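You operate a simulated robot arm through the tools that you are given. There is no shell and no other tool. Be economical: measure what you need, move in short steps, check, and stop when the job is done.

The job below is to be done with a simulated robot arm. You get a single attempt, and the scene is never put back.

## Task
Rinse tub W702 under the tap, rack it and shut the tap.
Fine: it stands on the wire rack; the outlet stays open; the other tubs stay dry where they are; touch nothing else on this wall.

Only the result counts: the job must be done as asked and must still hold three seconds after the hand-in. Knocking over, shifting, dropping, spilling or breaking anything else fails it.

## Robot
A 7-joint arm with a fingered hand on a trunk, on a base that drives. Base frame: it is fixed to the floor where the robot stands at the start and does not move with it; the origin is under the middle of the robot, x ahead of it, y to its left, z up. Units: mm, degrees, N and s.
With the tool pointing down near the work surface it reaches from about 100 to 660 mm from the robot's upright axis, wherever it stands. Its first joint turns from -69.0 to 172.0 degrees. Places, roughly: brake lever of the hose reel [1000, -2200, 600]; glove box [1000, -1250, 1000]; green hose end [1000, -2500, 500]; grey lever of the sink [600, -400, 600]; hose reel [1100, -2200, 900]; large green tub [1000, -1500, 750]; small lever of the glove holder [1100, -1400, 1200]; steel sink [1000, -500, 600]; tap lever [600, 0, 700]; valve lever of the hose reel [1000, -2000, 600]; wire rack [1000, -900, 900]. Payload 3.4 kg.
The TCP is the grasp point between the finger pads, 25 mm short of the fingertips. In the tool frame z runs along the fingers and y along their closing line. The gripper opens to 88 mm. The gripper's body begins 29 mm behind the TCP. The gripper is a hand of 4 fingers: y runs from the thumb to the fingers, the wrist lies at [-13, -97, -162] in the tool frame, and closing takes about 1.5 s.
Orientation is that of the tool frame in the base frame, as a unit quaternion [x, y, z, w]. With the fingers straight down and the wrist toward the robot, the tool's x, y and z point along [0, 1, 0], [1, 0, 0] and [0, 0, -1] of the base frame.

## Interface
- The arm moves only by the tool nudge_tool. Its argument "moves" is a list of rows, each a list of 2 entries, a list of its own where there are three numbers: the shift along the tool's x, y, z in units of 100 mm (1.0 is 100 mm), then the turn, a rotation vector about the tool's x, y, z in units of 60 degrees (1.0 is 60 degrees). In form: [[[tx, ty, tz], [rx, ry, rz]], ...]. A call has 1 to 12 rows; each row is the pose to reach, as a shift and turn from the pose commanded when the call began, along the tool's axes at that moment. "grip" is the opening, from 0 (shut) to 1 (fully open), set as the call begins (left out, the last holds). A call with a number of a shift or a turn outside -1 to 1 is refused whole. Rows are played at 5 a second. More than 50 mm and 8.6 degrees between two rows, or a gripper value outside its range, and nothing of the call is played. A pose out of reach is approached as far as the arm can. The call stops where the force on the tool passes 60 N (or 10 N more than at its start, if that is more) or the arm is blocked; 0.2 s more then pass. The fingers move at their own pace (about 108 mm/s each) and stop on an object; they squeeze with about 28 N. The grip force told is the motor's: it shows also when the fingers shut on nothing. Time passes only in rows, and 0.2 s behind the last, so rows that repeat a pose let the fingers close. The reply holds the time, the measured pose of the TCP, the force on the tool along the base axes, the opening and the grip force, in the units named above and with some noise, with the torque about the TCP (base axes, N m) and any sound that the robot's microphone picked up.
- Cameras (640 x 400 px; columns grow to the right, rows downward): "scene" is now at [138.5, -22.3, 1288.4]; the picture's right is [-0.25, -0.97, -0.00], its down [-0.46, 0.12, -0.88] and it looks along [0.85, -0.22, -0.47] (base axes); focal length 214 px, centre (320, 200). "wrist" rides on the gripper at [64, -83, -98] in the tool frame; the picture's right is [-0.62, 0.37, -0.69], its down [-0.71, -0.63, 0.30] and it looks along [-0.32, 0.68, 0.65] (tool axes); focal length 265 px, centre (320, 200). There is no depth. A picture from a camera that has moved, and an enlarged one, comes with that camera's place and axes in the base frame and with its lens.
- snapshot(camera): a new picture of that camera. No time passes.
- raise_lower(by): slides the trunk up (or, below 0, down) by that many mm; the arm and the scene camera ride with it, the base frame stays. It gives what a move gives, with no picture.
- roll_base(legs): drives the robot by 1 to 6 legs, each [ahead, left, turn to the left] in mm, mm and degrees, along the robot's own axes; the way and the turn of a leg run together, so that a leg with both is an arc; at most 1500 mm and 180 degrees a leg. The arm and the cameras ride along, it lands a little off, and it stops where it bumps. It gives what a move gives.
- move_fingers(index, middle, ring, thumb_bend, thumb_turn): sets how far each is bent, from 0 (flat) to 100 (curled in); at 30 the hand is open as for a grip, at 70 the pads meet at the TCP. One left out holds its place. A second passes; each finger stops where it meets its share of the squeeze, and holds until it gets a number again. A gripper value or a shape takes the hand back. It gives what a move gives, with no picture; readings hold the bend of each and the force on the fingers (four entries, about 0 where the hand has none), thumb and palm. thumb_turn goes from beside the hand (0) to across from the fingers (100), as for a grip.
- grasp_type(shape): the hand has 4 fingers and takes this shape, open, in about a second: jaw (thumb against the fingers, like two jaws); tri (thumb and two fingers); tip (a fingertip pinch); poke (one finger out to press); point (the index stretched); flat (the hand flat); cup (the hand cupped); fist (a fist). The gripper value then closes the fingers along that shape, each until it touches; the sizes above hold for jaw. It gives what a move gives, with no picture.
- head_to(pan, tilt): turns the head with the scene camera to pan (to the left, within 86 degrees either way) and tilt (down, from -29 to 69), counted from straight ahead of the robot. It gives what a move gives.
- close_up(camera, box): a new picture of the part [left, top, right, bottom] of that camera's present view, enlarged. No time passes.
- job_done(): hands the job in; it is judged then, once.

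Work in short steps. Places have to be worked out from the pictures, the camera data and where the tool is seen: move nearer, look again, correct. Check each grasp and each placing, and mend what went wrong. You have 120 turns and 78 pictures in all, those below and enlarged ones among them. Open the gripper and draw the arm clear of the work before you hand the job in, unless the task says otherwise; then end with one line.

The tools are called after "Emit:" by a JSON object that holds its "name" and its "arguments". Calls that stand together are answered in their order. nudge_tool: Moves the arm, as the interface text tells. Its arguments: {"type":"object","properties":{"moves":{"type":"array"},"grip":{"type":"number"}},"required":["moves"]} The other tools are called the same way: raise_lower (by) slides the trunk up or down; grasp_type (shape) gives the hand a shape; move_fingers (index, middle, ring, thumb_bend, thumb_turn) moves the fingers one by one; roll_base (legs) drives the base; head_to (pan, tilt) turns the head that bears the scene camera; snapshot (camera) takes a picture; close_up (camera, box) takes an enlarged picture of a part of a camera's view; job_done () hands the job in.

At the start:

```text
time: 0.0
tcp_pos: [451.5, -311.6, 1263.5]
orientation: [0.706, 0.708, 0.0, 0.0]
force: [0.6, -0.5, -0.4]
moment: [0.01, 0.03, -0.04]
finger_gap: 87.8
finger_force: 0.0
shape: jaw
bend: [30.0, 30.0, 30.0, 30.0, 98.0]
finger forces: [0.0, 0.1, 0.0, 0.1, 0.0, 0.0]
trunk travel left (down, up): [-583.0, 257.0]
robot x, y, heading: [1.7, 1.9, -0.0]
head pan, tilt: [-14.3, 28.3]
```

scene: 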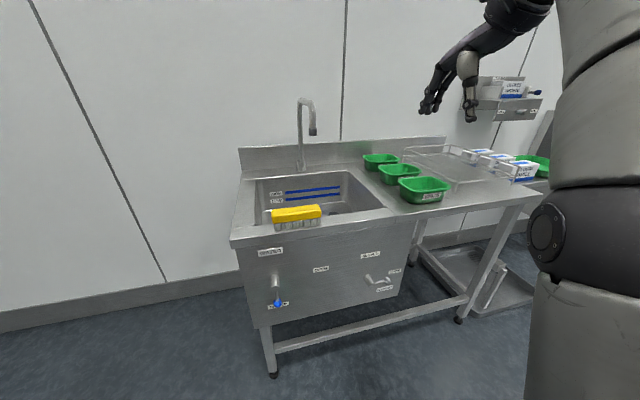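
wrist: 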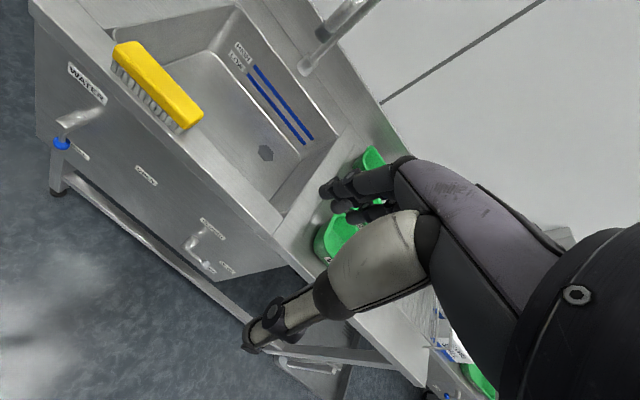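

The scene shows a sink with a blue-tipped water lever, an outlet lever, three green tubs and a rack with boxes. I'll enlarge the labels to read them.

Emit:
{"name": "close_up", "arguments": {"camera": "scene", "box": [230, 230, 420, 330]}}

Emit:
{"name": "close_up", "arguments": {"camera": "scene", "box": [350, 130, 550, 220]}}

Emit:
{"name": "close_up", "arguments": {"camera": "scene", "box": [230, 90, 400, 240]}}

```text
3.37 times, centred on (325, 280) of scene
camera zoom: at [138.5, -22.3, 1288.4], right [-0.25, -0.97, 0.0], down [-0.46, 0.12, -0.88], along [0.85, -0.22, -0.47], focal length 722 px, centre (303, -70)
```

zoom: 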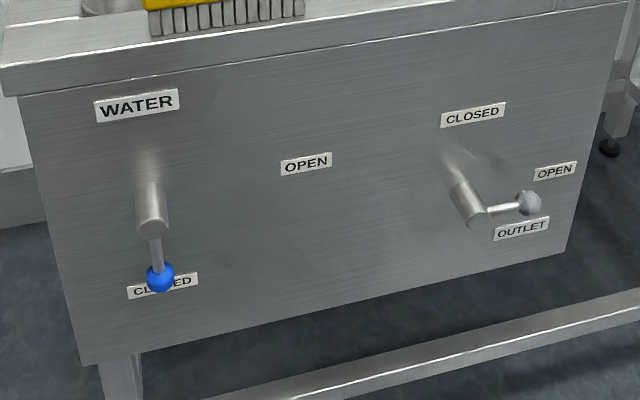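

```text
3.20 times, centred on (450, 175) of scene
camera zoom: at [138.5, -22.3, 1288.4], right [-0.25, -0.97, 0.0], down [-0.46, 0.12, -0.88], along [0.85, -0.22, -0.47], focal length 686 px, centre (-96, 280)
```

zoom: 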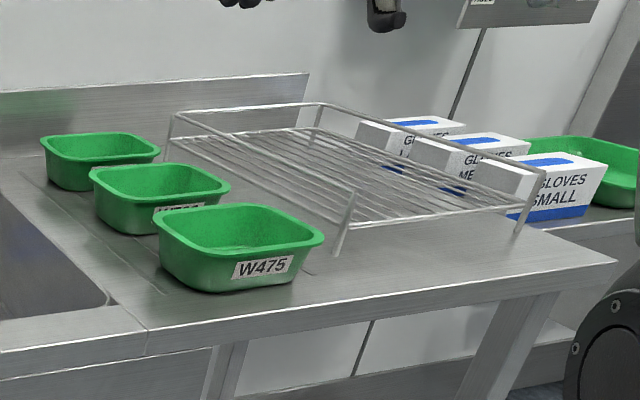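

```text
2.67 times, centred on (315, 165) of scene
camera zoom: at [138.5, -22.3, 1288.4], right [-0.25, -0.97, 0.0], down [-0.46, 0.12, -0.88], along [0.85, -0.22, -0.47], focal length 572 px, centre (333, 293)
```

zoom: 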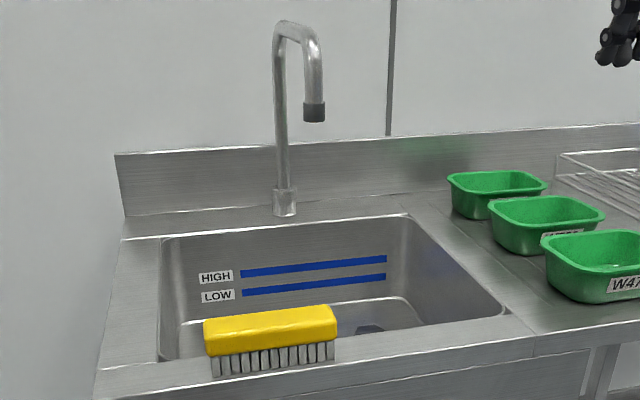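

The water lever points down (CLOSED), with OPEN to the right. The outlet is open. I'll zoom in on the tub labels.

Emit:
{"name": "close_up", "arguments": {"camera": "scene", "box": [355, 145, 455, 208]}}

```text
6.35 times, centred on (405, 176) of scene
camera zoom: at [138.5, -22.3, 1288.4], right [-0.25, -0.97, 0.0], down [-0.46, 0.12, -0.88], along [0.85, -0.22, -0.47], focal length 1362 px, centre (-220, 349)
```

zoom: 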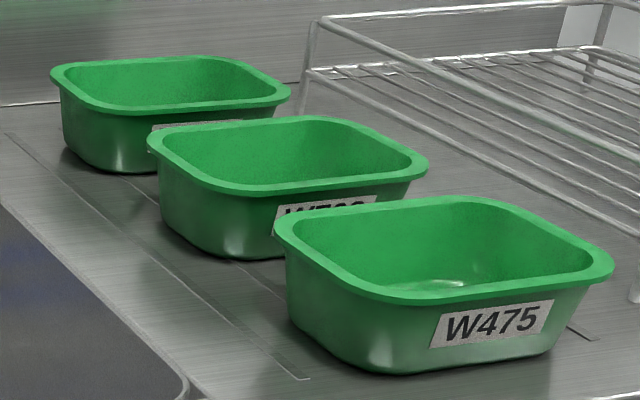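

The middle tub reads W7?2 and the back one is hidden. I'll raise the trunk to look from above and to get parallax.

Emit:
{"name": "raise_lower", "arguments": {"by": 250}}

Emit:
{"name": "head_to", "arguments": {"pan": -25, "tilt": 45}}

Emit:
{"name": "snapshot", "arguments": {"camera": "scene"}}

```text
time: 2.6
tcp_pos: [451.1, -311.9, 1514.8]
orientation: [0.707, 0.707, 0.0, 0.0]
force: [0.4, -0.2, -0.5]
moment: [-0.02, -0.01, -0.05]
finger_gap: 87.6
finger_force: 0.0
shape: jaw
bend: [30.0, 30.0, 30.0, 30.0, 98.0]
finger forces: [0.0, 0.1, 0.0, 0.0, 0.0, 0.0]
trunk travel left (down, up): [-833.0, 7.0]
robot x, y, heading: [0.3, -3.0, 0.2]
head pan, tilt: [-14.3, 28.3]
```

```text
time: 3.4
tcp_pos: [451.3, -311.7, 1514.9]
orientation: [0.707, 0.707, 0.001, 0.0]
force: [0.2, 0.9, -0.1]
moment: [0.01, 0.03, 0.03]
finger_gap: 87.5
finger_force: 0.1
shape: jaw
bend: [30.0, 30.0, 30.0, 30.0, 98.0]
finger forces: [0.1, 0.1, 0.0, 0.0, 0.0, 0.0]
trunk travel left (down, up): [-833.0, 7.0]
robot x, y, heading: [-0.3, 4.3, -0.2]
head pan, tilt: [-25.0, 45.0]
```

```text
71 pictures are left
camera scene: at [124.0, -34.2, 1513.1], right [-0.42, -0.91, 0.0], down [-0.64, 0.3, -0.71], along [0.64, -0.3, -0.71], focal length 214 px, centre (320, 200)
```

scene: 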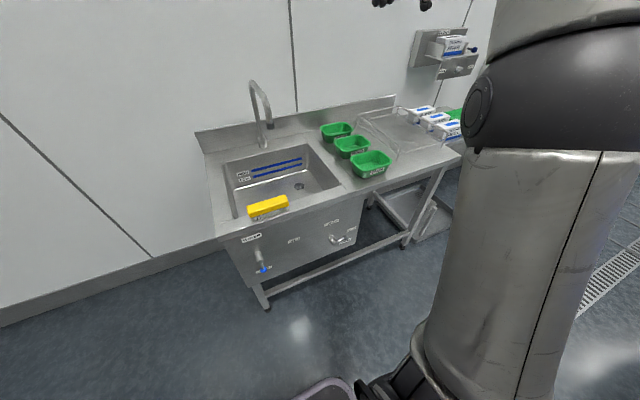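

Emit:
{"name": "close_up", "arguments": {"camera": "scene", "box": [310, 110, 406, 190]}}

Emit:
{"name": "close_up", "arguments": {"camera": "scene", "box": [190, 70, 382, 310]}}

Emit:
{"name": "close_up", "arguments": {"camera": "scene", "box": [340, 90, 500, 190]}}

```text
5.00 times, centred on (358, 150) of scene
camera zoom: at [124.0, -34.2, 1513.1], right [-0.42, -0.91, 0.0], down [-0.64, 0.3, -0.71], along [0.64, -0.3, -0.71], focal length 1072 px, centre (130, 450)
```

zoom: 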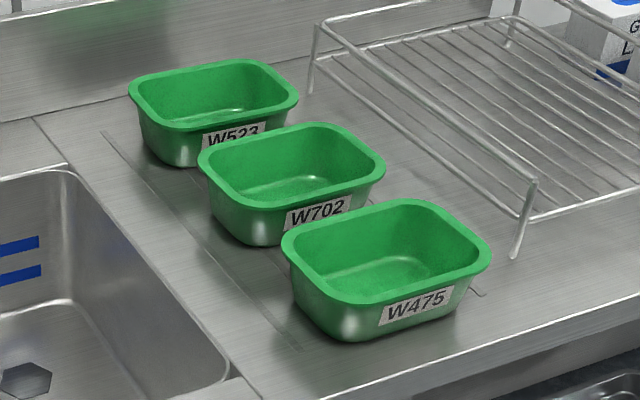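

```text
1.67 times, centred on (286, 190) of scene
camera zoom: at [124.0, -34.2, 1513.1], right [-0.42, -0.91, 0.0], down [-0.64, 0.3, -0.71], along [0.64, -0.3, -0.71], focal length 358 px, centre (377, 217)
```

zoom: 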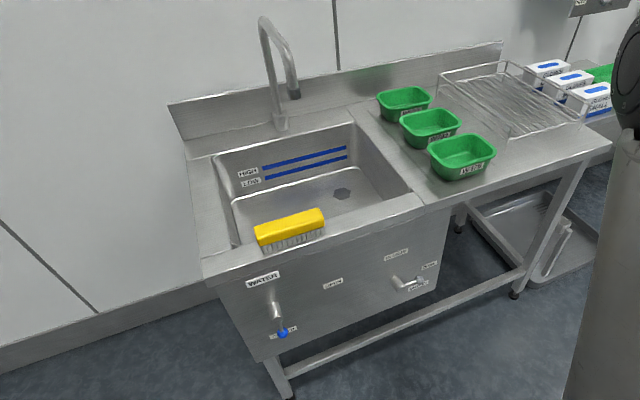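

```text
4.00 times, centred on (420, 140) of scene
camera zoom: at [124.0, -34.2, 1513.1], right [-0.42, -0.91, 0.0], down [-0.64, 0.3, -0.71], along [0.64, -0.3, -0.71], focal length 858 px, centre (-80, 440)
```

zoom: 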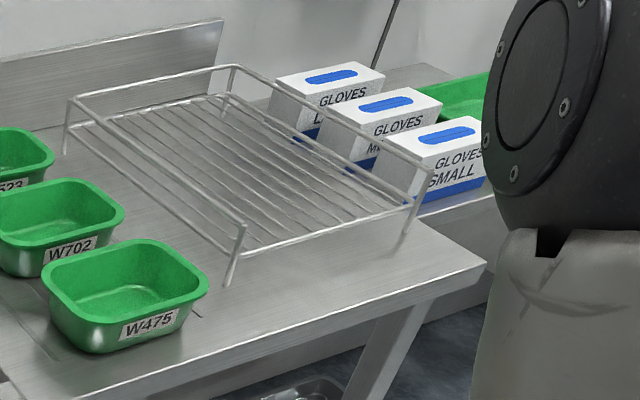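

W702 is the middle tub, at roughly (926, -589), with its rim near z 956. The tap nozzle is at about (935, -196, 1123) and the blue lever ball at about (639, 0, 629). I'll look down to see the base footprint before driving.

Emit:
{"name": "head_to", "arguments": {"pan": 0, "tilt": 69}}

Emit:
{"name": "snapshot", "arguments": {"camera": "scene"}}

Emit:
{"name": "head_to", "arguments": {"pan": -70, "tilt": 55}}

Emit:
{"name": "snapshot", "arguments": {"camera": "scene"}}

```text
time: 4.3
tcp_pos: [451.1, -310.8, 1514.6]
orientation: [0.707, 0.707, 0.0, 0.0]
force: [-0.9, 0.7, 0.2]
moment: [0.01, -0.03, 0.0]
finger_gap: 87.5
finger_force: 0.1
shape: jaw
bend: [30.0, 30.0, 30.0, 30.0, 98.0]
finger forces: [0.0, 0.0, 0.0, 0.0, 0.0, 0.1]
trunk travel left (down, up): [-833.0, 7.0]
robot x, y, heading: [4.1, -1.7, 0.1]
head pan, tilt: [0.0, 68.8]
```

```text
67 pictures are left
camera scene: at [106.2, 0.0, 1484.2], right [0.0, -1.0, 0.0], down [-0.93, 0.0, -0.36], along [0.36, 0.0, -0.93], focal length 214 px, centre (320, 200)
```

scene: 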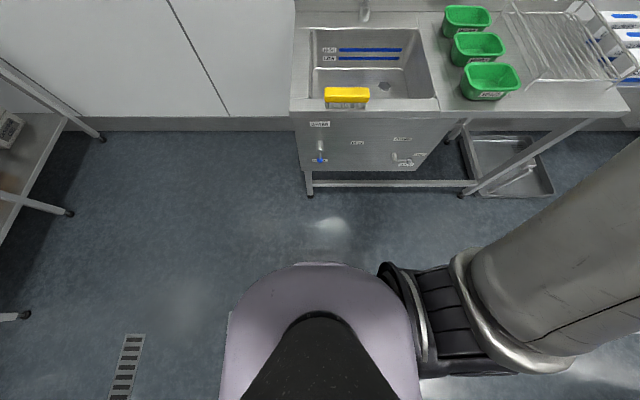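

```text
time: 5.7
tcp_pos: [451.3, -312.4, 1513.4]
orientation: [0.707, 0.707, 0.0, 0.0]
force: [0.3, -0.1, 0.1]
moment: [0.03, -0.01, 0.01]
finger_gap: 87.7
finger_force: 0.1
shape: jaw
bend: [30.0, 30.0, 30.0, 30.0, 98.0]
finger forces: [0.0, 0.1, 0.0, 0.0, 0.0, 0.0]
trunk travel left (down, up): [-833.0, 7.0]
robot x, y, heading: [-2.0, -0.2, -0.1]
head pan, tilt: [-70.0, 55.0]
```

```text
66 pictures are left
camera scene: at [75.0, -67.6, 1499.6], right [-0.94, -0.34, 0.0], down [-0.28, 0.77, -0.57], along [0.2, -0.54, -0.82], focal length 214 px, centre (320, 200)
```

scene: 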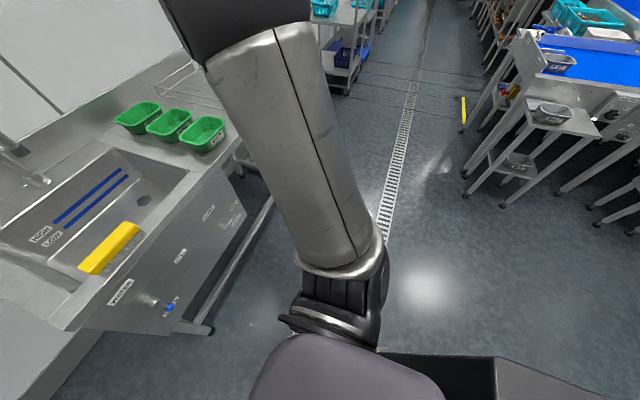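

The floor ahead is clear up to the sink apron at x of about 690. I'll lower the trunk while clear of the bench and pitch the hand so its fingers point ahead.

Emit:
{"name": "raise_lower", "arguments": {"by": -600}}

Emit:
{"name": "nudge_tool", "arguments": {"moves": [[[0, 0, 0], [-0.14, 0, 0]], [[0, 0, 0], [-0.28, 0, 0]], [[0, 0, 0], [-0.42, 0, 0]], [[0, 0, 0], [-0.56, 0, 0]], [[0, 0, 0], [-0.7, 0, 0]], [[0, 0, 0], [-0.84, 0, 0]], [[0, 0, 0], [-0.98, 0, 0]]]}}

```text
refused: -600 is not a number from -400 to 400
```

```text
time: 7.3
tcp_pos: [455.3, -334.7, 1503.5]
orientation: [0.63, 0.604, 0.36, 0.33]
force: [-0.2, -0.5, 0.3]
moment: [0.01, -0.01, -0.05]
finger_gap: 87.7
finger_force: 0.0
shape: jaw
bend: [30.0, 30.0, 30.0, 30.0, 98.0]
finger forces: [0.0, 0.1, 0.0, 0.1, 0.0, 0.0]
out of reach, approached as far as the arm can: row 7
trunk travel left (down, up): [-833.0, 7.0]
robot x, y, heading: [0.9, 0.8, 0.2]
head pan, tilt: [-70.0, 55.0]
```

The hand reached about 57° of pitch and then hit a limit. I'll lower the trunk in two steps and look at the arm.

Emit:
{"name": "raise_lower", "arguments": {"by": -400}}

Emit:
{"name": "head_to", "arguments": {"pan": -30, "tilt": 30}}

Emit:
{"name": "snapshot", "arguments": {"camera": "scene"}}

```text
time: 11.1
tcp_pos: [456.9, -330.2, 1102.1]
orientation: [0.628, 0.609, 0.355, 0.33]
force: [-0.1, -0.7, 0.4]
moment: [0.01, 0.0, -0.02]
finger_gap: 87.6
finger_force: 0.1
shape: jaw
bend: [30.0, 30.0, 30.0, 30.0, 98.0]
finger forces: [0.0, 0.0, 0.0, 0.1, 0.0, 0.0]
trunk travel left (down, up): [-433.0, 407.0]
robot x, y, heading: [2.3, -1.0, 0.1]
head pan, tilt: [-70.0, 55.0]
```

```text
time: 12.2
tcp_pos: [450.4, -316.0, 1119.4]
orientation: [0.614, 0.615, 0.349, 0.351]
force: [-0.4, 0.2, -0.5]
moment: [0.04, -0.02, 0.01]
finger_gap: 87.7
finger_force: 0.1
shape: jaw
bend: [30.0, 30.0, 30.0, 30.0, 98.0]
finger forces: [0.0, 0.0, 0.0, 0.1, 0.0, 0.1]
trunk travel left (down, up): [-433.0, 407.0]
robot x, y, heading: [-3.2, -3.3, 0.1]
head pan, tilt: [-30.0, 30.0]
```

```text
65 pictures are left
camera scene: at [125.6, -48.2, 1138.7], right [-0.53, -0.85, 0.0], down [-0.4, 0.25, -0.88], along [0.75, -0.47, -0.47], focal length 214 px, centre (320, 200)
```

scene: 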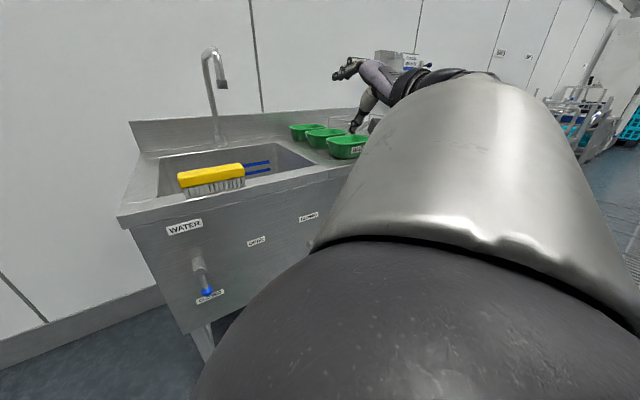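

Next I'll move the TCP down 250 mm and finish the pitch to horizontal, still clear of the bench.

Emit:
{"name": "nudge_tool", "arguments": {"moves": [[[0, -0.36, 0.2], [0, 0, 0]], [[0, -0.72, 0.4], [0, 0, 0]], [[0, -0.9, 0.5], [-0.12, 0, 0]], [[0, -0.9, 0.5], [-0.25, 0, 0]], [[0, -0.9, 0.5], [-0.38, 0, 0]], [[0, -0.9, 0.5], [-0.52, 0, 0]]]}}

Emit:
{"name": "nudge_tool", "arguments": {"moves": [[[0, -0.4, 0], [0, 0, 0]], [[0, -0.8, 0], [0, 0, 0]], [[0, -1, 0], [0, 0, 0]]]}}

```text
time: 13.6
tcp_pos: [448.8, -316.2, 1012.6]
orientation: [0.499, 0.498, 0.501, 0.501]
force: [0.6, -0.3, 0.1]
moment: [-0.01, -0.02, -0.01]
finger_gap: 87.6
finger_force: 0.0
shape: jaw
bend: [30.0, 30.0, 30.0, 30.0, 98.0]
finger forces: [0.1, 0.1, 0.1, 0.0, 0.0, 0.0]
out of reach, approached as far as the arm can: row 1
trunk travel left (down, up): [-433.0, 407.0]
robot x, y, heading: [2.2, -1.5, 0.1]
head pan, tilt: [-30.0, 30.0]
```

```text
time: 14.4
tcp_pos: [450.2, -314.2, 911.8]
orientation: [0.5, 0.5, 0.5, 0.5]
force: [0.0, 0.7, -0.1]
moment: [0.01, 0.03, -0.03]
finger_gap: 87.9
finger_force: 0.0
shape: jaw
bend: [30.0, 30.0, 30.0, 30.0, 98.0]
finger forces: [0.1, 0.0, 0.1, 0.1, 0.1, 0.1]
trunk travel left (down, up): [-433.0, 407.0]
robot x, y, heading: [-2.1, 1.4, 0.1]
head pan, tilt: [-30.0, 30.0]
```

The fingers now point straight ahead. I'll lower the trunk a little more, drive left and slightly ahead to face the tap lever, then look.

Emit:
{"name": "raise_lower", "arguments": {"by": -230}}

Emit:
{"name": "roll_base", "arguments": {"legs": [[0, 340, 0], [60, 0, 0]]}}

Emit:
{"name": "head_to", "arguments": {"pan": -35, "tilt": 30}}

Emit:
{"name": "snapshot", "arguments": {"camera": "scene"}}

Emit:
{"name": "snapshot", "arguments": {"camera": "wrist"}}

```text
time: 16.8
tcp_pos: [451.2, -314.1, 681.8]
orientation: [0.5, 0.5, 0.5, 0.5]
force: [1.5, 0.0, 0.4]
moment: [-0.01, 0.0, -0.02]
finger_gap: 87.9
finger_force: 0.0
shape: jaw
bend: [30.0, 30.0, 30.0, 30.0, 98.0]
finger forces: [0.0, 0.0, 0.1, 0.1, 0.0, 0.0]
trunk travel left (down, up): [-203.0, 637.0]
robot x, y, heading: [-0.7, 0.1, -0.1]
head pan, tilt: [-30.0, 30.0]
```

```text
time: 19.6
tcp_pos: [510.5, 24.4, 682.7]
orientation: [0.501, 0.5, 0.499, 0.501]
force: [-0.3, -0.5, -0.1]
moment: [-0.04, -0.02, 0.0]
finger_gap: 87.8
finger_force: 0.0
shape: jaw
bend: [30.0, 30.0, 30.0, 30.0, 98.0]
finger forces: [0.1, 0.0, 0.1, 0.0, 0.0, 0.1]
trunk travel left (down, up): [-203.0, 637.0]
robot x, y, heading: [61.5, 341.7, -0.1]
head pan, tilt: [-30.0, 30.0]
```

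```text
time: 20.2
tcp_pos: [509.8, 23.5, 681.8]
orientation: [0.5, 0.5, 0.501, 0.5]
force: [0.0, -0.7, 0.4]
moment: [-0.04, 0.02, -0.01]
finger_gap: 88.1
finger_force: 0.0
shape: jaw
bend: [30.0, 30.0, 30.0, 30.0, 98.0]
finger forces: [0.0, 0.0, 0.0, 0.0, 0.0, 0.0]
trunk travel left (down, up): [-203.0, 637.0]
robot x, y, heading: [57.8, 337.1, -0.1]
head pan, tilt: [-35.0, 30.0]
```

```text
64 pictures are left
camera scene: at [184.5, 288.1, 905.7], right [-0.58, -0.82, 0.0], down [-0.41, 0.29, -0.87], along [0.71, -0.5, -0.5], focal length 214 px, centre (320, 200)
```

scene: 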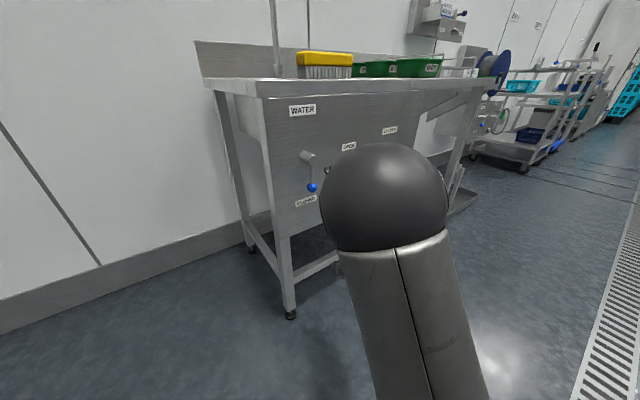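

```text
63 pictures are left
camera wrist: at [411.8, 88.2, 597.8], right [-0.69, -0.62, 0.37], down [0.3, -0.71, -0.63], along [0.65, -0.33, 0.68], focal length 265 px, centre (320, 200)
```

wrist: 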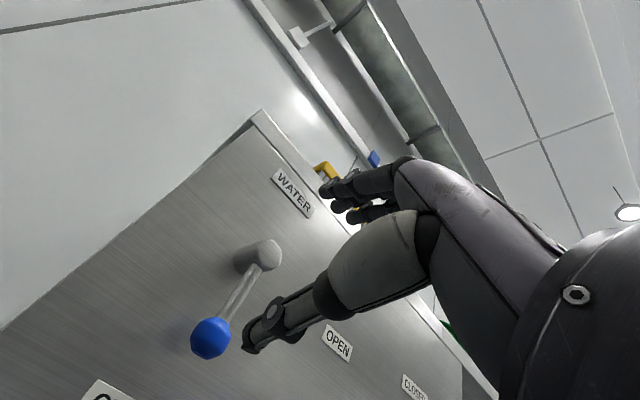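

The ball is at about (635, 0, 639) and the hub at about (645, 0, 726), so the lever is about 87 mm long. I'll try the poke shape and see where the fingertip lies.

Emit:
{"name": "grasp_type", "arguments": {"shape": "poke"}}

Emit:
{"name": "snapshot", "arguments": {"camera": "wrist"}}

```text
time: 21.1
tcp_pos: [510.8, 24.0, 681.8]
orientation: [0.501, 0.499, 0.499, 0.501]
force: [-0.8, 0.4, -0.6]
moment: [-0.03, 0.04, -0.03]
finger_gap: 0.0
finger_force: 0.1
shape: poke
bend: [70.0, 70.0, 99.0, 100.0, 100.0]
finger forces: [0.0, 0.0, 0.0, 0.1, 0.0, 0.1]
trunk travel left (down, up): [-203.0, 637.0]
robot x, y, heading: [62.4, 339.6, -0.1]
head pan, tilt: [-35.0, 30.0]
```

```text
62 pictures are left
camera wrist: at [411.8, 88.2, 597.8], right [-0.69, -0.62, 0.37], down [0.3, -0.71, -0.63], along [0.65, -0.33, 0.68], focal length 265 px, centre (320, 200)
```

wrist: 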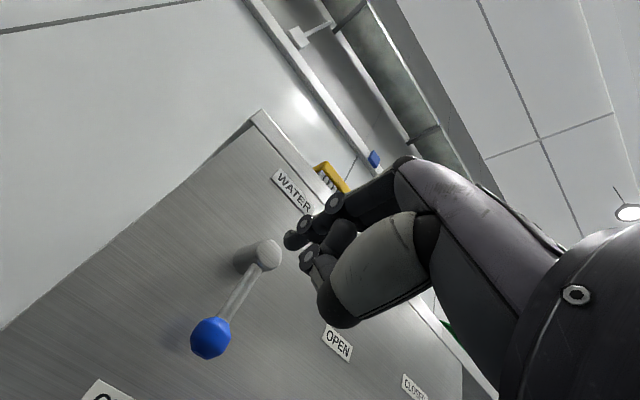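

The tip is about 25 mm ahead of the TCP, as expected. I'll go to the left of the ball at ball height, then advance so the fingertip overlaps it.

Emit:
{"name": "nudge_tool", "arguments": {"moves": [[[0.4, -0.1, 0], [0, 0, 0]], [[0.45, -0.45, 0.1], [0, 0, 0]], [[0.45, -0.45, 0.5], [0, 0, 0]], [[0.45, -0.45, 0.9], [0, 0, 0]], [[0.45, -0.45, 1.0], [0, 0, 0]]]}}

Emit:
{"name": "snapshot", "arguments": {"camera": "wrist"}}

Emit:
{"name": "close_up", "arguments": {"camera": "scene", "box": [240, 100, 400, 220]}}

```text
time: 22.4
tcp_pos: [610.7, 69.3, 637.3]
orientation: [0.501, 0.499, 0.499, 0.501]
force: [-0.5, -0.7, 0.1]
moment: [-0.02, -0.01, 0.0]
finger_gap: 0.2
finger_force: 0.1
shape: poke
bend: [70.0, 70.0, 99.0, 100.0, 100.0]
finger forces: [0.0, 0.0, 0.1, 0.0, 0.1, 0.0]
trunk travel left (down, up): [-203.0, 637.0]
robot x, y, heading: [61.2, 339.8, -0.2]
head pan, tilt: [-35.0, 30.0]
```

```text
61 pictures are left
camera wrist: at [511.9, 133.6, 552.8], right [-0.69, -0.62, 0.37], down [0.3, -0.72, -0.63], along [0.65, -0.33, 0.68], focal length 265 px, centre (320, 200)
```

wrist: 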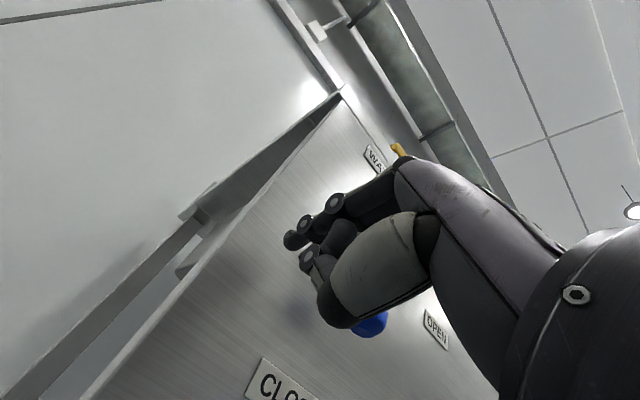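

```text
3.33 times, centred on (320, 160) of scene
camera zoom: at [184.5, 288.1, 905.7], right [-0.58, -0.82, 0.0], down [-0.41, 0.29, -0.87], along [0.71, -0.5, -0.5], focal length 715 px, centre (320, 333)
```

zoom: 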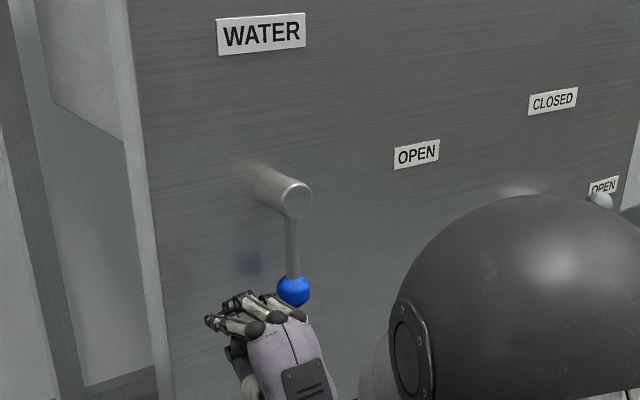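

The fingertip is just left of the ball. I'll advance 12 mm more and slide toward the ball in small steps until contact.

Emit:
{"name": "nudge_tool", "arguments": {"moves": [[[0, 0, 0.12], [0, 0, 0]], [[-0.1, 0, 0.12], [0, 0, 0]], [[-0.2, 0, 0.12], [0, 0, 0]], [[-0.3, 0, 0.12], [0, 0, 0]], [[-0.4, 0, 0.12], [0, 0, 0]]]}}

Emit:
{"name": "close_up", "arguments": {"camera": "scene", "box": [240, 100, 400, 220]}}

```text
time: 23.6
tcp_pos: [621.4, 28.1, 636.8]
orientation: [0.5, 0.5, 0.5, 0.501]
force: [-0.2, -1.1, 1.0]
moment: [0.0, -0.03, -0.01]
finger_gap: 0.0
finger_force: 0.1
shape: poke
bend: [70.0, 70.0, 99.0, 100.0, 100.0]
finger forces: [0.1, 0.1, 0.1, 0.0, 0.1, 0.1]
trunk travel left (down, up): [-203.0, 637.0]
robot x, y, heading: [60.1, 339.7, -0.0]
head pan, tilt: [-35.0, 30.0]
```

```text
3.33 times, centred on (320, 160) of scene
camera zoom: at [184.5, 288.1, 905.7], right [-0.58, -0.82, 0.0], down [-0.41, 0.29, -0.87], along [0.71, -0.5, -0.5], focal length 715 px, centre (320, 333)
```

zoom: 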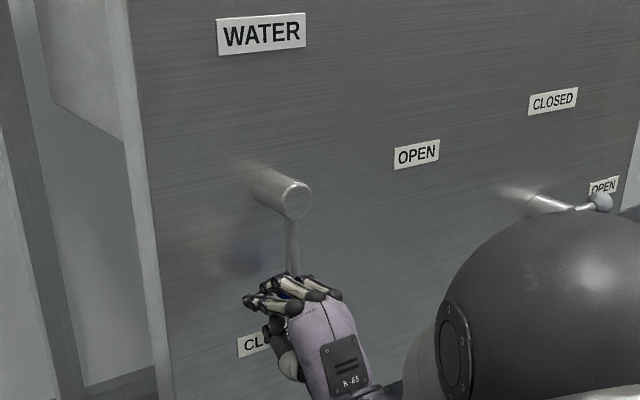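

No contact force yet. I'll follow the lever's arc to about 45° and check.

Emit:
{"name": "nudge_tool", "arguments": {"moves": [[[-0.12, -0.03, 0], [0, 0, 0]], [[-0.24, -0.04, 0], [0, 0, 0]], [[-0.36, -0.03, 0], [0, 0, 0]], [[-0.48, -0.02, 0], [0, 0, 0]], [[-0.6, 0.02, 0], [0, 0, 0]], [[-0.7, 0.07, 0], [0, 0, 0]]]}}

Emit:
{"name": "close_up", "arguments": {"camera": "scene", "box": [240, 100, 400, 220]}}

Emit:
{"name": "snapshot", "arguments": {"camera": "wrist"}}

```text
time: 24.9
tcp_pos: [621.3, -41.0, 643.6]
orientation: [0.499, 0.5, 0.501, 0.5]
force: [-0.4, 0.6, 0.2]
moment: [-0.02, 0.0, -0.01]
finger_gap: 0.0
finger_force: 0.0
shape: poke
bend: [70.0, 70.0, 99.0, 100.0, 100.0]
finger forces: [0.0, 1.3, 0.0, 0.1, 0.1, 0.1]
trunk travel left (down, up): [-203.0, 637.0]
robot x, y, heading: [60.6, 342.9, 0.0]
head pan, tilt: [-35.0, 30.0]
```

```text
3.33 times, centred on (320, 160) of scene
camera zoom: at [184.4, 288.2, 905.7], right [-0.58, -0.82, 0.0], down [-0.41, 0.29, -0.87], along [0.71, -0.5, -0.5], focal length 715 px, centre (320, 333)
```

zoom: 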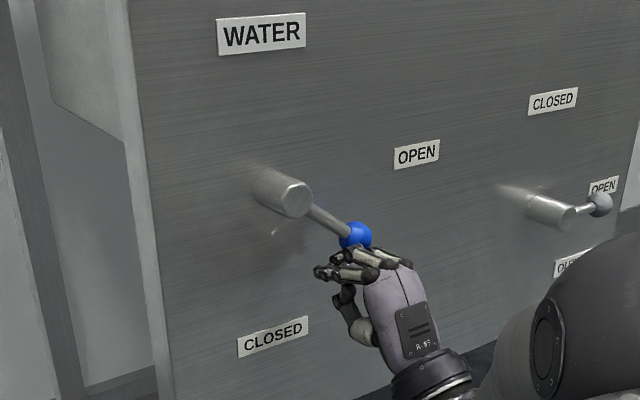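

```text
57 pictures are left
camera wrist: at [523.5, 22.9, 559.7], right [-0.69, -0.62, 0.37], down [0.3, -0.71, -0.63], along [0.65, -0.33, 0.68], focal length 265 px, centre (320, 200)
```

wrist: 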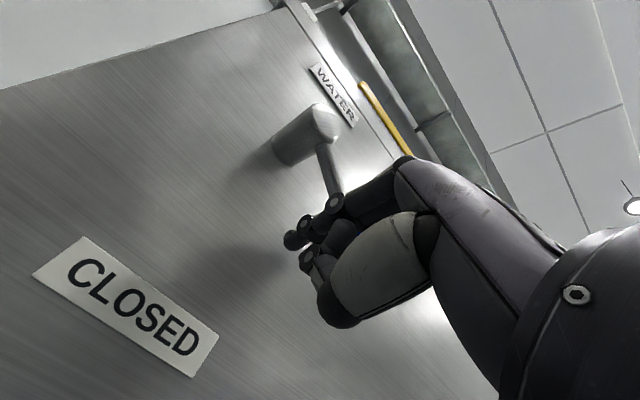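

The lever is moving well, at about 50°. I'll keep following the arc upward to OPEN.

Emit:
{"name": "nudge_tool", "arguments": {"moves": [[[-0.1, 0.08, 0], [0, 0, 0]], [[-0.2, 0.16, 0], [0, 0, 0]], [[-0.28, 0.25, 0], [0, 0, 0]], [[-0.36, 0.34, 0], [0, 0, 0]], [[-0.42, 0.44, 0], [0, 0, 0]], [[-0.46, 0.54, 0], [0, 0, 0]], [[-0.48, 0.6, 0], [0, 0, 0]]]}}

Emit:
{"name": "close_up", "arguments": {"camera": "scene", "box": [240, 100, 400, 220]}}

```text
time: 26.6
tcp_pos: [622.1, -90.8, 701.1]
orientation: [0.502, 0.5, 0.499, 0.499]
force: [-4.7, -3.9, -9.7]
moment: [0.0, 0.02, 0.0]
finger_gap: 0.0
finger_force: 0.0
shape: poke
bend: [70.0, 70.0, 99.0, 100.0, 100.0]
finger forces: [6.7, 5.1, 0.0, 0.0, 0.0, 0.0]
trunk travel left (down, up): [-203.0, 637.0]
robot x, y, heading: [61.9, 342.0, -0.2]
head pan, tilt: [-35.0, 30.0]
```

```text
3.33 times, centred on (320, 160) of scene
camera zoom: at [185.0, 286.7, 905.3], right [-0.58, -0.82, 0.0], down [-0.41, 0.29, -0.87], along [0.71, -0.5, -0.5], focal length 715 px, centre (320, 333)
```

zoom: 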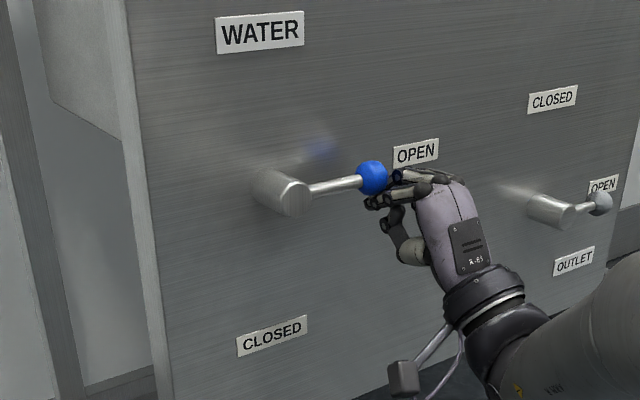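

The lever is at OPEN and the force is rising at its stop. I'll check whether water runs and back off straight.

Emit:
{"name": "nudge_tool", "arguments": {"moves": [[[0, -0.1, 0], [0, 0, 0]], [[0, -0.2, -0.3], [0, 0, 0]], [[0, -0.2, -0.7], [0, 0, 0]], [[0, -0.2, -1.0], [0, 0, 0]]]}}

Emit:
{"name": "head_to", "arguments": {"pan": -35, "tilt": 5}}

Emit:
{"name": "snapshot", "arguments": {"camera": "scene"}}

```text
time: 27.6
tcp_pos: [521.8, -88.9, 683.4]
orientation: [0.5, 0.5, 0.5, 0.501]
force: [-0.8, 0.2, 0.0]
moment: [-0.02, 0.04, -0.02]
finger_gap: 0.4
finger_force: 0.1
shape: poke
bend: [70.0, 70.0, 99.0, 100.0, 100.0]
finger forces: [0.0, 0.0, 0.0, 0.0, 0.0, 0.0]
trunk travel left (down, up): [-203.0, 637.0]
robot x, y, heading: [62.1, 343.0, -0.1]
head pan, tilt: [-35.0, 30.0]
```

```text
time: 28.4
tcp_pos: [521.4, -89.0, 683.6]
orientation: [0.501, 0.499, 0.5, 0.5]
force: [-0.6, -0.3, 0.1]
moment: [-0.02, 0.03, 0.01]
finger_gap: 0.0
finger_force: 0.0
shape: poke
bend: [70.0, 70.0, 99.0, 100.0, 100.0]
finger forces: [0.0, 0.0, 0.1, 0.0, 0.1, 0.1]
trunk travel left (down, up): [-203.0, 637.0]
robot x, y, heading: [57.7, 344.6, -0.5]
head pan, tilt: [-35.0, 5.0]
```

```text
55 pictures are left
camera scene: at [185.6, 287.2, 946.0], right [-0.58, -0.82, 0.0], down [-0.07, 0.05, -1.0], along [0.81, -0.57, -0.09], focal length 214 px, centre (320, 200)
```

scene: 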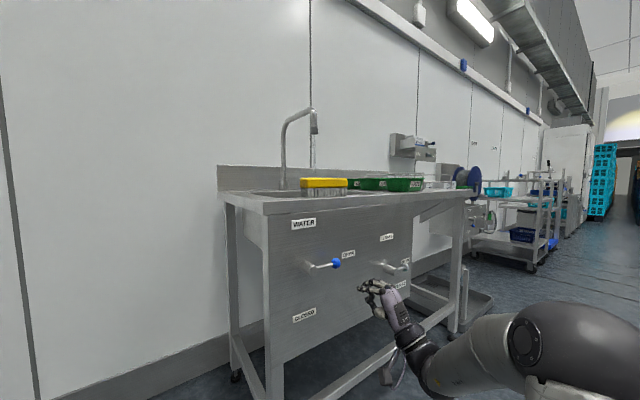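

Emit:
{"name": "close_up", "arguments": {"camera": "scene", "box": [260, 90, 360, 210]}}

Emit:
{"name": "close_up", "arguments": {"camera": "scene", "box": [280, 220, 440, 320]}}

```text
3.33 times, centred on (310, 150) of scene
camera zoom: at [185.6, 287.2, 946.0], right [-0.58, -0.82, 0.0], down [-0.07, 0.05, -1.0], along [0.81, -0.57, -0.09], focal length 715 px, centre (353, 367)
```

zoom: 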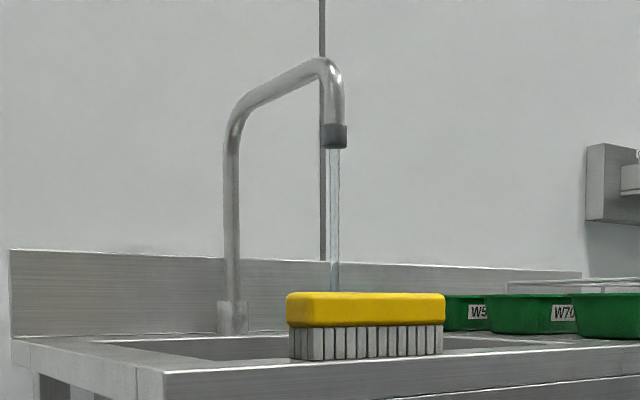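

```text
4.00 times, centred on (360, 270) of scene
camera zoom: at [185.6, 287.2, 946.0], right [-0.58, -0.82, 0.0], down [-0.07, 0.05, -1.0], along [0.81, -0.57, -0.09], focal length 858 px, centre (160, -80)
```

zoom: 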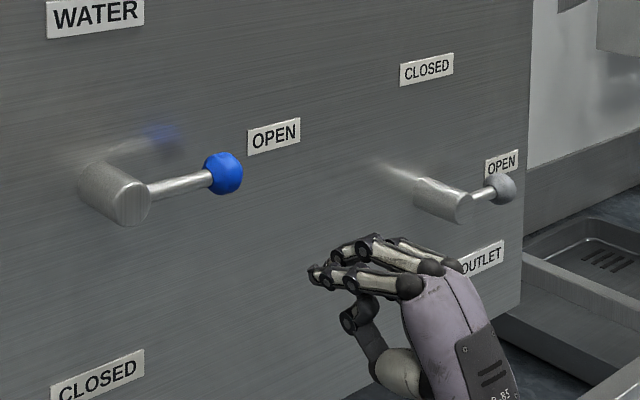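

Water is running. I'll back the base off, raise the trunk and open the hand into jaw again.

Emit:
{"name": "roll_base", "arguments": {"legs": [[-100, 0, 0]]}}

Emit:
{"name": "raise_lower", "arguments": {"by": 380}}

Emit:
{"name": "grasp_type", "arguments": {"shape": "jaw"}}

Emit:
{"name": "nudge_tool", "arguments": {"moves": [[[0, 0, 0], [0.14, 0, 0]], [[0, 0, 0], [0.28, 0, 0]], [[0, 0, 0], [0.42, 0, 0]], [[0, 0, 0], [0.56, 0, 0]], [[0, 0, 0], [0.7, 0, 0]], [[0, 0, 0], [0.84, 0, 0]], [[0, 0, 0], [0.98, 0, 0]]]}}

Emit:
{"name": "nudge_tool", "arguments": {"moves": [[[0, 0, 0], [0.14, 0, 0]], [[0, 0, 0], [0.28, 0, 0]], [[0, 0, 0], [0.42, 0, 0]], [[0, 0, 0], [0.52, 0, 0]]]}}

```text
time: 29.6
tcp_pos: [419.8, -88.2, 684.2]
orientation: [0.5, 0.5, 0.5, 0.5]
force: [-0.2, 0.4, -1.0]
moment: [0.01, 0.0, 0.01]
finger_gap: 0.2
finger_force: 0.0
shape: poke
bend: [70.0, 70.0, 99.0, 100.0, 100.0]
finger forces: [0.0, 0.0, 0.0, 0.1, 0.0, 0.0]
trunk travel left (down, up): [-203.0, 637.0]
robot x, y, heading: [-40.7, 339.3, 0.1]
head pan, tilt: [-35.0, 5.0]
```

```text
time: 33.3
tcp_pos: [420.9, -88.6, 1064.1]
orientation: [0.501, 0.499, 0.5, 0.5]
force: [-1.0, -1.3, -0.1]
moment: [-0.02, -0.01, 0.0]
finger_gap: 0.0
finger_force: 0.0
shape: poke
bend: [70.0, 70.0, 99.0, 100.0, 100.0]
finger forces: [0.1, 0.1, 0.1, 0.1, 0.0, 0.0]
trunk travel left (down, up): [-583.0, 257.0]
robot x, y, heading: [-43.2, 340.3, 0.0]
head pan, tilt: [-35.0, 5.0]
```

```text
time: 34.2
tcp_pos: [420.2, -88.4, 1063.7]
orientation: [0.5, 0.5, 0.5, 0.5]
force: [0.3, -0.1, -0.8]
moment: [0.0, -0.01, -0.02]
finger_gap: 87.9
finger_force: 0.1
shape: jaw
bend: [30.0, 30.0, 30.0, 30.0, 98.0]
finger forces: [0.1, 0.0, 0.1, 0.0, 0.0, 0.0]
trunk travel left (down, up): [-583.0, 257.0]
robot x, y, heading: [-37.3, 338.8, -0.2]
head pan, tilt: [-35.0, 5.0]
```

```text
time: 35.8
tcp_pos: [420.3, -87.9, 1064.1]
orientation: [0.681, 0.681, 0.189, 0.19]
force: [-0.1, -0.4, 0.3]
moment: [0.02, -0.01, -0.03]
finger_gap: 87.9
finger_force: 0.0
shape: jaw
bend: [30.0, 30.0, 30.0, 30.0, 98.0]
finger forces: [0.0, 0.0, 0.0, 0.0, 0.1, 0.1]
trunk travel left (down, up): [-583.0, 257.0]
robot x, y, heading: [-42.8, 340.4, -0.2]
head pan, tilt: [-35.0, 5.0]
```

```text
time: 36.8
tcp_pos: [421.3, -88.8, 1063.3]
orientation: [0.708, 0.706, -0.001, -0.001]
force: [-0.8, 0.1, -0.7]
moment: [-0.01, 0.02, -0.01]
finger_gap: 87.9
finger_force: 0.1
shape: jaw
bend: [30.0, 30.0, 30.0, 30.0, 98.0]
finger forces: [0.0, 0.0, 0.0, 0.1, 0.0, 0.0]
trunk travel left (down, up): [-583.0, 257.0]
robot x, y, heading: [-41.3, 342.7, -0.1]
head pan, tilt: [-35.0, 5.0]
```

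The fingers point down again. Now I'll yaw the hand 90° so the wrist lies toward -y (thumb on the right, fingers on the left) to pinch the tub's right wall.

Emit:
{"name": "nudge_tool", "arguments": {"moves": [[[0, 0, 0], [0, 0, -0.14]], [[0, 0, 0], [0, 0, -0.28]], [[0, 0, 0], [0, 0, -0.42]], [[0, 0, 0], [0, 0, -0.56]], [[0, 0, 0], [0, 0, -0.7]], [[0, 0, 0], [0, 0, -0.84]], [[0, 0, 0], [0, 0, -0.98]]]}}

Emit:
{"name": "nudge_tool", "arguments": {"moves": [[[0, 0, 0], [0, 0, -0.14]], [[0, 0, 0], [0, 0, -0.28]], [[0, 0, 0], [0, 0, -0.42]], [[0, 0, 0], [0, 0, -0.52]]]}}

```text
time: 38.4
tcp_pos: [421.4, -88.6, 1062.9]
orientation: [0.269, 0.963, 0.0, 0.0]
force: [-0.8, -0.2, 0.5]
moment: [-0.02, -0.01, 0.03]
finger_gap: 87.7
finger_force: 0.1
shape: jaw
bend: [30.0, 30.0, 30.0, 30.0, 98.0]
finger forces: [0.0, 0.1, 0.1, 0.0, 0.0, 0.1]
trunk travel left (down, up): [-583.0, 257.0]
robot x, y, heading: [-42.6, 343.4, 0.1]
head pan, tilt: [-35.0, 5.0]
```

```text
time: 39.4
tcp_pos: [389.2, -50.6, 1042.5]
orientation: [0.043, 0.999, 0.0, 0.002]
force: [-0.2, 0.3, 0.1]
moment: [0.02, -0.04, -0.03]
finger_gap: 87.8
finger_force: 0.1
shape: jaw
bend: [30.0, 30.0, 30.0, 30.0, 98.0]
finger forces: [0.1, 0.0, 0.0, 0.0, 0.1, 0.0]
out of reach, approached as far as the arm can: row 2, 3, 4
trunk travel left (down, up): [-583.0, 257.0]
robot x, y, heading: [-42.3, 342.5, 0.1]
head pan, tilt: [-35.0, 5.0]
```

The wrist hits its limit near 85°, so I'll turn the base 40° left instead and back the hand's yaw off to match. That makes the hand's world yaw 90°.

Emit:
{"name": "nudge_tool", "arguments": {"moves": [[[0, 0, 0], [0, 0, 0.14]], [[0, 0, 0], [0, 0, 0.28]], [[0, 0, 0], [0, 0, 0.42]], [[0, 0, 0], [0, 0, 0.56]], [[0, 0, 0], [0, 0, 0.667]]]}}

Emit:
{"name": "roll_base", "arguments": {"legs": [[0, 0, 40]]}}

```text
time: 40.6
tcp_pos: [391.3, -53.5, 1038.7]
orientation: [0.385, 0.923, 0.0, 0.002]
force: [-0.3, 0.5, 0.2]
moment: [-0.01, -0.01, -0.04]
finger_gap: 88.0
finger_force: 0.0
shape: jaw
bend: [30.0, 30.0, 30.0, 30.0, 98.0]
finger forces: [0.1, 0.0, 0.1, 0.1, 0.0, 0.0]
trunk travel left (down, up): [-583.0, 257.0]
robot x, y, heading: [-42.8, 338.8, -0.1]
head pan, tilt: [-35.0, 5.0]
```

```text
time: 42.8
tcp_pos: [542.8, 317.1, 1037.8]
orientation: [0.045, 0.999, 0.001, 0.0]
force: [1.0, -0.7, -0.5]
moment: [0.01, 0.01, 0.01]
finger_gap: 88.0
finger_force: 0.0
shape: jaw
bend: [30.0, 30.0, 30.0, 30.0, 98.0]
finger forces: [0.0, 0.0, 0.0, 0.1, 0.0, 0.0]
trunk travel left (down, up): [-583.0, 257.0]
robot x, y, heading: [-39.9, 342.9, 39.9]
head pan, tilt: [-35.0, 5.0]
```

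The hand is now at nearly 85° world yaw, with the TCP about 583 mm ahead of the robot in x. I'll drive parallel to the bench toward the tubs.

Emit:
{"name": "roll_base", "arguments": {"legs": [[-618, -737, 0], [92, -77, 0]]}}

Emit:
{"name": "head_to", "arguments": {"pan": -35, "tilt": 35}}

Emit:
{"name": "snapshot", "arguments": {"camera": "scene"}}

Emit:
{"name": "snapshot", "arguments": {"camera": "wrist"}}

```text
time: 48.7
tcp_pos: [664.9, -645.7, 1039.1]
orientation: [0.045, 0.999, 0.0, -0.001]
force: [-0.5, 0.0, 0.2]
moment: [-0.02, 0.0, -0.01]
finger_gap: 87.9
finger_force: 0.1
shape: jaw
bend: [30.0, 30.0, 30.0, 30.0, 98.0]
finger forces: [0.0, 0.0, 0.1, 0.0, 0.1, 0.0]
trunk travel left (down, up): [-583.0, 257.0]
robot x, y, heading: [79.3, -625.3, 40.0]
head pan, tilt: [-35.0, 5.0]
```

```text
time: 49.6
tcp_pos: [663.8, -644.4, 1039.5]
orientation: [0.044, 0.999, 0.0, -0.001]
force: [-0.1, -0.1, -0.7]
moment: [0.01, -0.02, -0.03]
finger_gap: 88.1
finger_force: 0.0
shape: jaw
bend: [30.0, 30.0, 30.0, 30.0, 98.0]
finger forces: [0.0, 0.1, 0.1, 0.0, 0.1, 0.1]
trunk travel left (down, up): [-583.0, 257.0]
robot x, y, heading: [81.8, -620.6, 39.8]
head pan, tilt: [-35.0, 35.0]
```

```text
52 pictures are left
camera scene: at [208.0, -583.7, 1277.9], right [0.09, -1.0, 0.0], down [-0.57, -0.05, -0.82], along [0.82, 0.07, -0.57], focal length 214 px, centre (320, 200)
```

scene: 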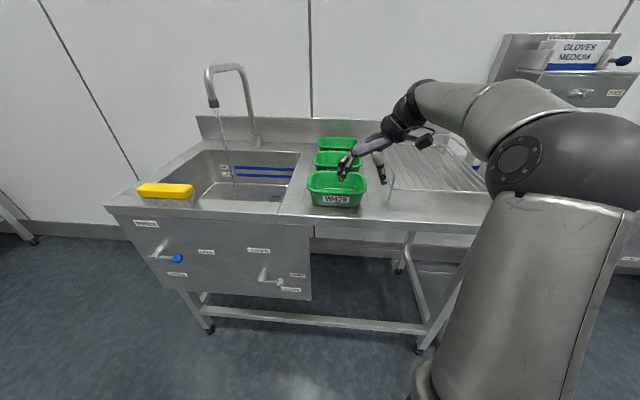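

```text
51 pictures are left
camera wrist: at [593.7, -724.0, 1136.4], right [0.65, 0.31, 0.69], down [0.66, -0.69, -0.3], along [0.38, 0.65, -0.65], focal length 265 px, centre (320, 200)
```

wrist: 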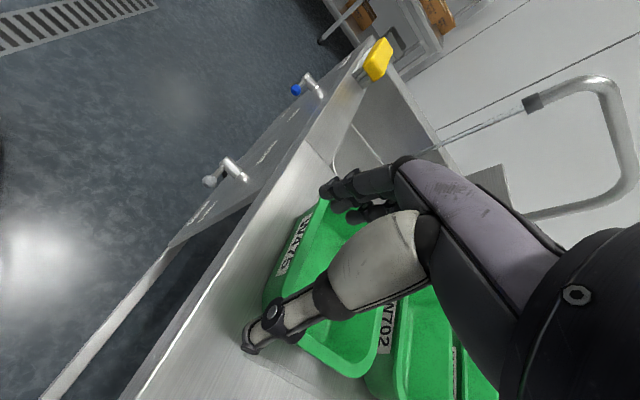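

I'll zoom in to measure the tubs accurately from here.

Emit:
{"name": "close_up", "arguments": {"camera": "scene", "box": [290, 120, 418, 220]}}

```text
4.00 times, centred on (354, 170) of scene
camera zoom: at [208.0, -583.7, 1277.9], right [0.09, -1.0, 0.0], down [-0.57, -0.05, -0.82], along [0.82, 0.07, -0.57], focal length 858 px, centre (184, 320)
```

zoom: 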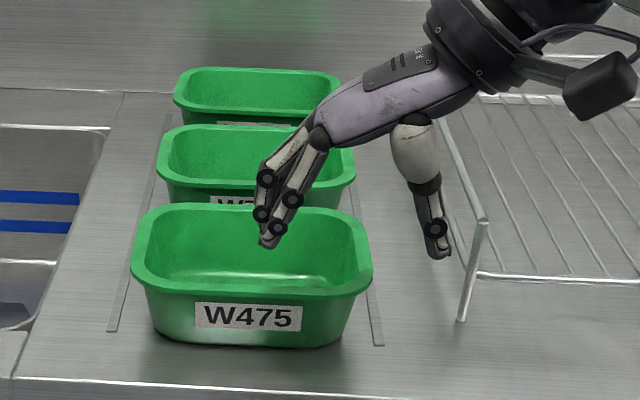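

Triangulating gives:

- **Table:** z ≈ 900.
- **W702 rim:** z ≈ 955, centre about (925, -586), right rim edge at y ≈ -674.
- **Rack:** left rail at y ≈ -755, z ≈ 977.

I'll fix the hand yaw, narrow the grip slightly and drive in.

Emit:
{"name": "nudge_tool", "arguments": {"moves": [[[0, 0, 0], [0, 0, -0.086]], [[0, 0, 0], [0, 0, -0.086]]], "grip": 0.8}}

Emit:
{"name": "roll_base", "arguments": {"legs": [[154, -158, 0]]}}

Emit:
{"name": "snapshot", "arguments": {"camera": "wrist"}}

Emit:
{"name": "head_to", "arguments": {"pan": -45, "tilt": 45}}

Emit:
{"name": "snapshot", "arguments": {"camera": "scene"}}

```text
time: 50.2
tcp_pos: [664.6, -645.9, 1037.7]
orientation: [-0.001, 1.0, 0.0, 0.001]
force: [-0.5, 0.4, -0.2]
moment: [0.02, 0.02, -0.03]
finger_gap: 70.8
finger_force: 0.0
shape: jaw
bend: [27.0, 34.0, 31.0, 49.0, 99.0]
finger forces: [0.0, 0.0, 0.0, 0.0, 0.1, 0.1]
trunk travel left (down, up): [-583.0, 257.0]
robot x, y, heading: [81.1, -624.2, 40.0]
head pan, tilt: [-35.0, 35.0]
```

```text
time: 51.9
tcp_pos: [884.2, -670.5, 1037.5]
orientation: [-0.001, 1.0, 0.0, 0.0]
force: [0.7, 0.2, 0.4]
moment: [-0.01, 0.01, -0.01]
finger_gap: 70.7
finger_force: 0.0
shape: jaw
bend: [27.0, 34.0, 31.0, 49.0, 99.0]
finger forces: [0.1, 0.0, 0.1, 0.0, 0.0, 0.0]
trunk travel left (down, up): [-583.0, 257.0]
robot x, y, heading: [299.9, -646.1, 39.9]
head pan, tilt: [-35.0, 35.0]
```

```text
49 pictures are left
camera wrist: at [820.7, -753.9, 1136.0], right [0.62, 0.37, 0.69], down [0.71, -0.63, -0.3], along [0.32, 0.68, -0.65], focal length 265 px, centre (320, 200)
```

wrist: 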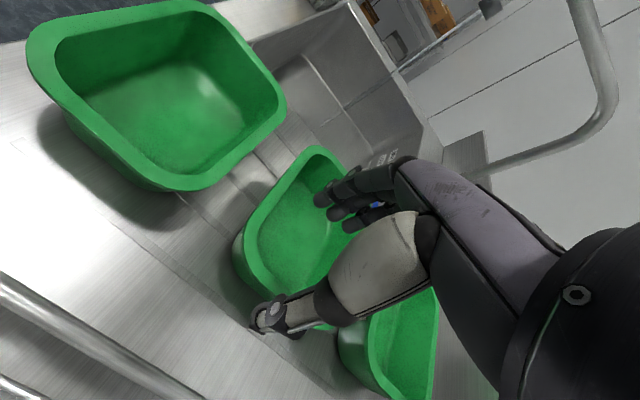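

```text
time: 52.6
tcp_pos: [884.4, -669.3, 1040.0]
orientation: [-0.001, 1.0, 0.0, 0.0]
force: [-0.8, -0.1, 0.6]
moment: [-0.01, 0.02, 0.02]
finger_gap: 70.9
finger_force: 0.0
shape: jaw
bend: [27.0, 34.0, 31.0, 49.0, 99.0]
finger forces: [0.0, 0.1, 0.0, 0.0, 0.0, 0.0]
trunk travel left (down, up): [-583.0, 257.0]
robot x, y, heading: [302.3, -648.0, 40.2]
head pan, tilt: [-45.0, 45.0]
```

```text
48 pictures are left
camera scene: at [420.3, -622.0, 1263.1], right [-0.09, -1.0, 0.0], down [-0.7, 0.06, -0.71], along [0.7, -0.06, -0.71], focal length 214 px, centre (320, 200)
```

scene: 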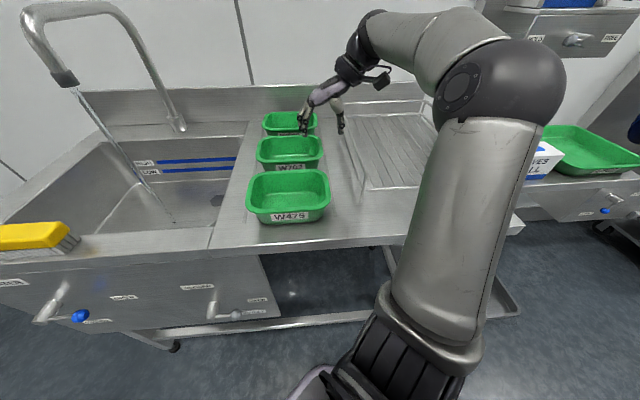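

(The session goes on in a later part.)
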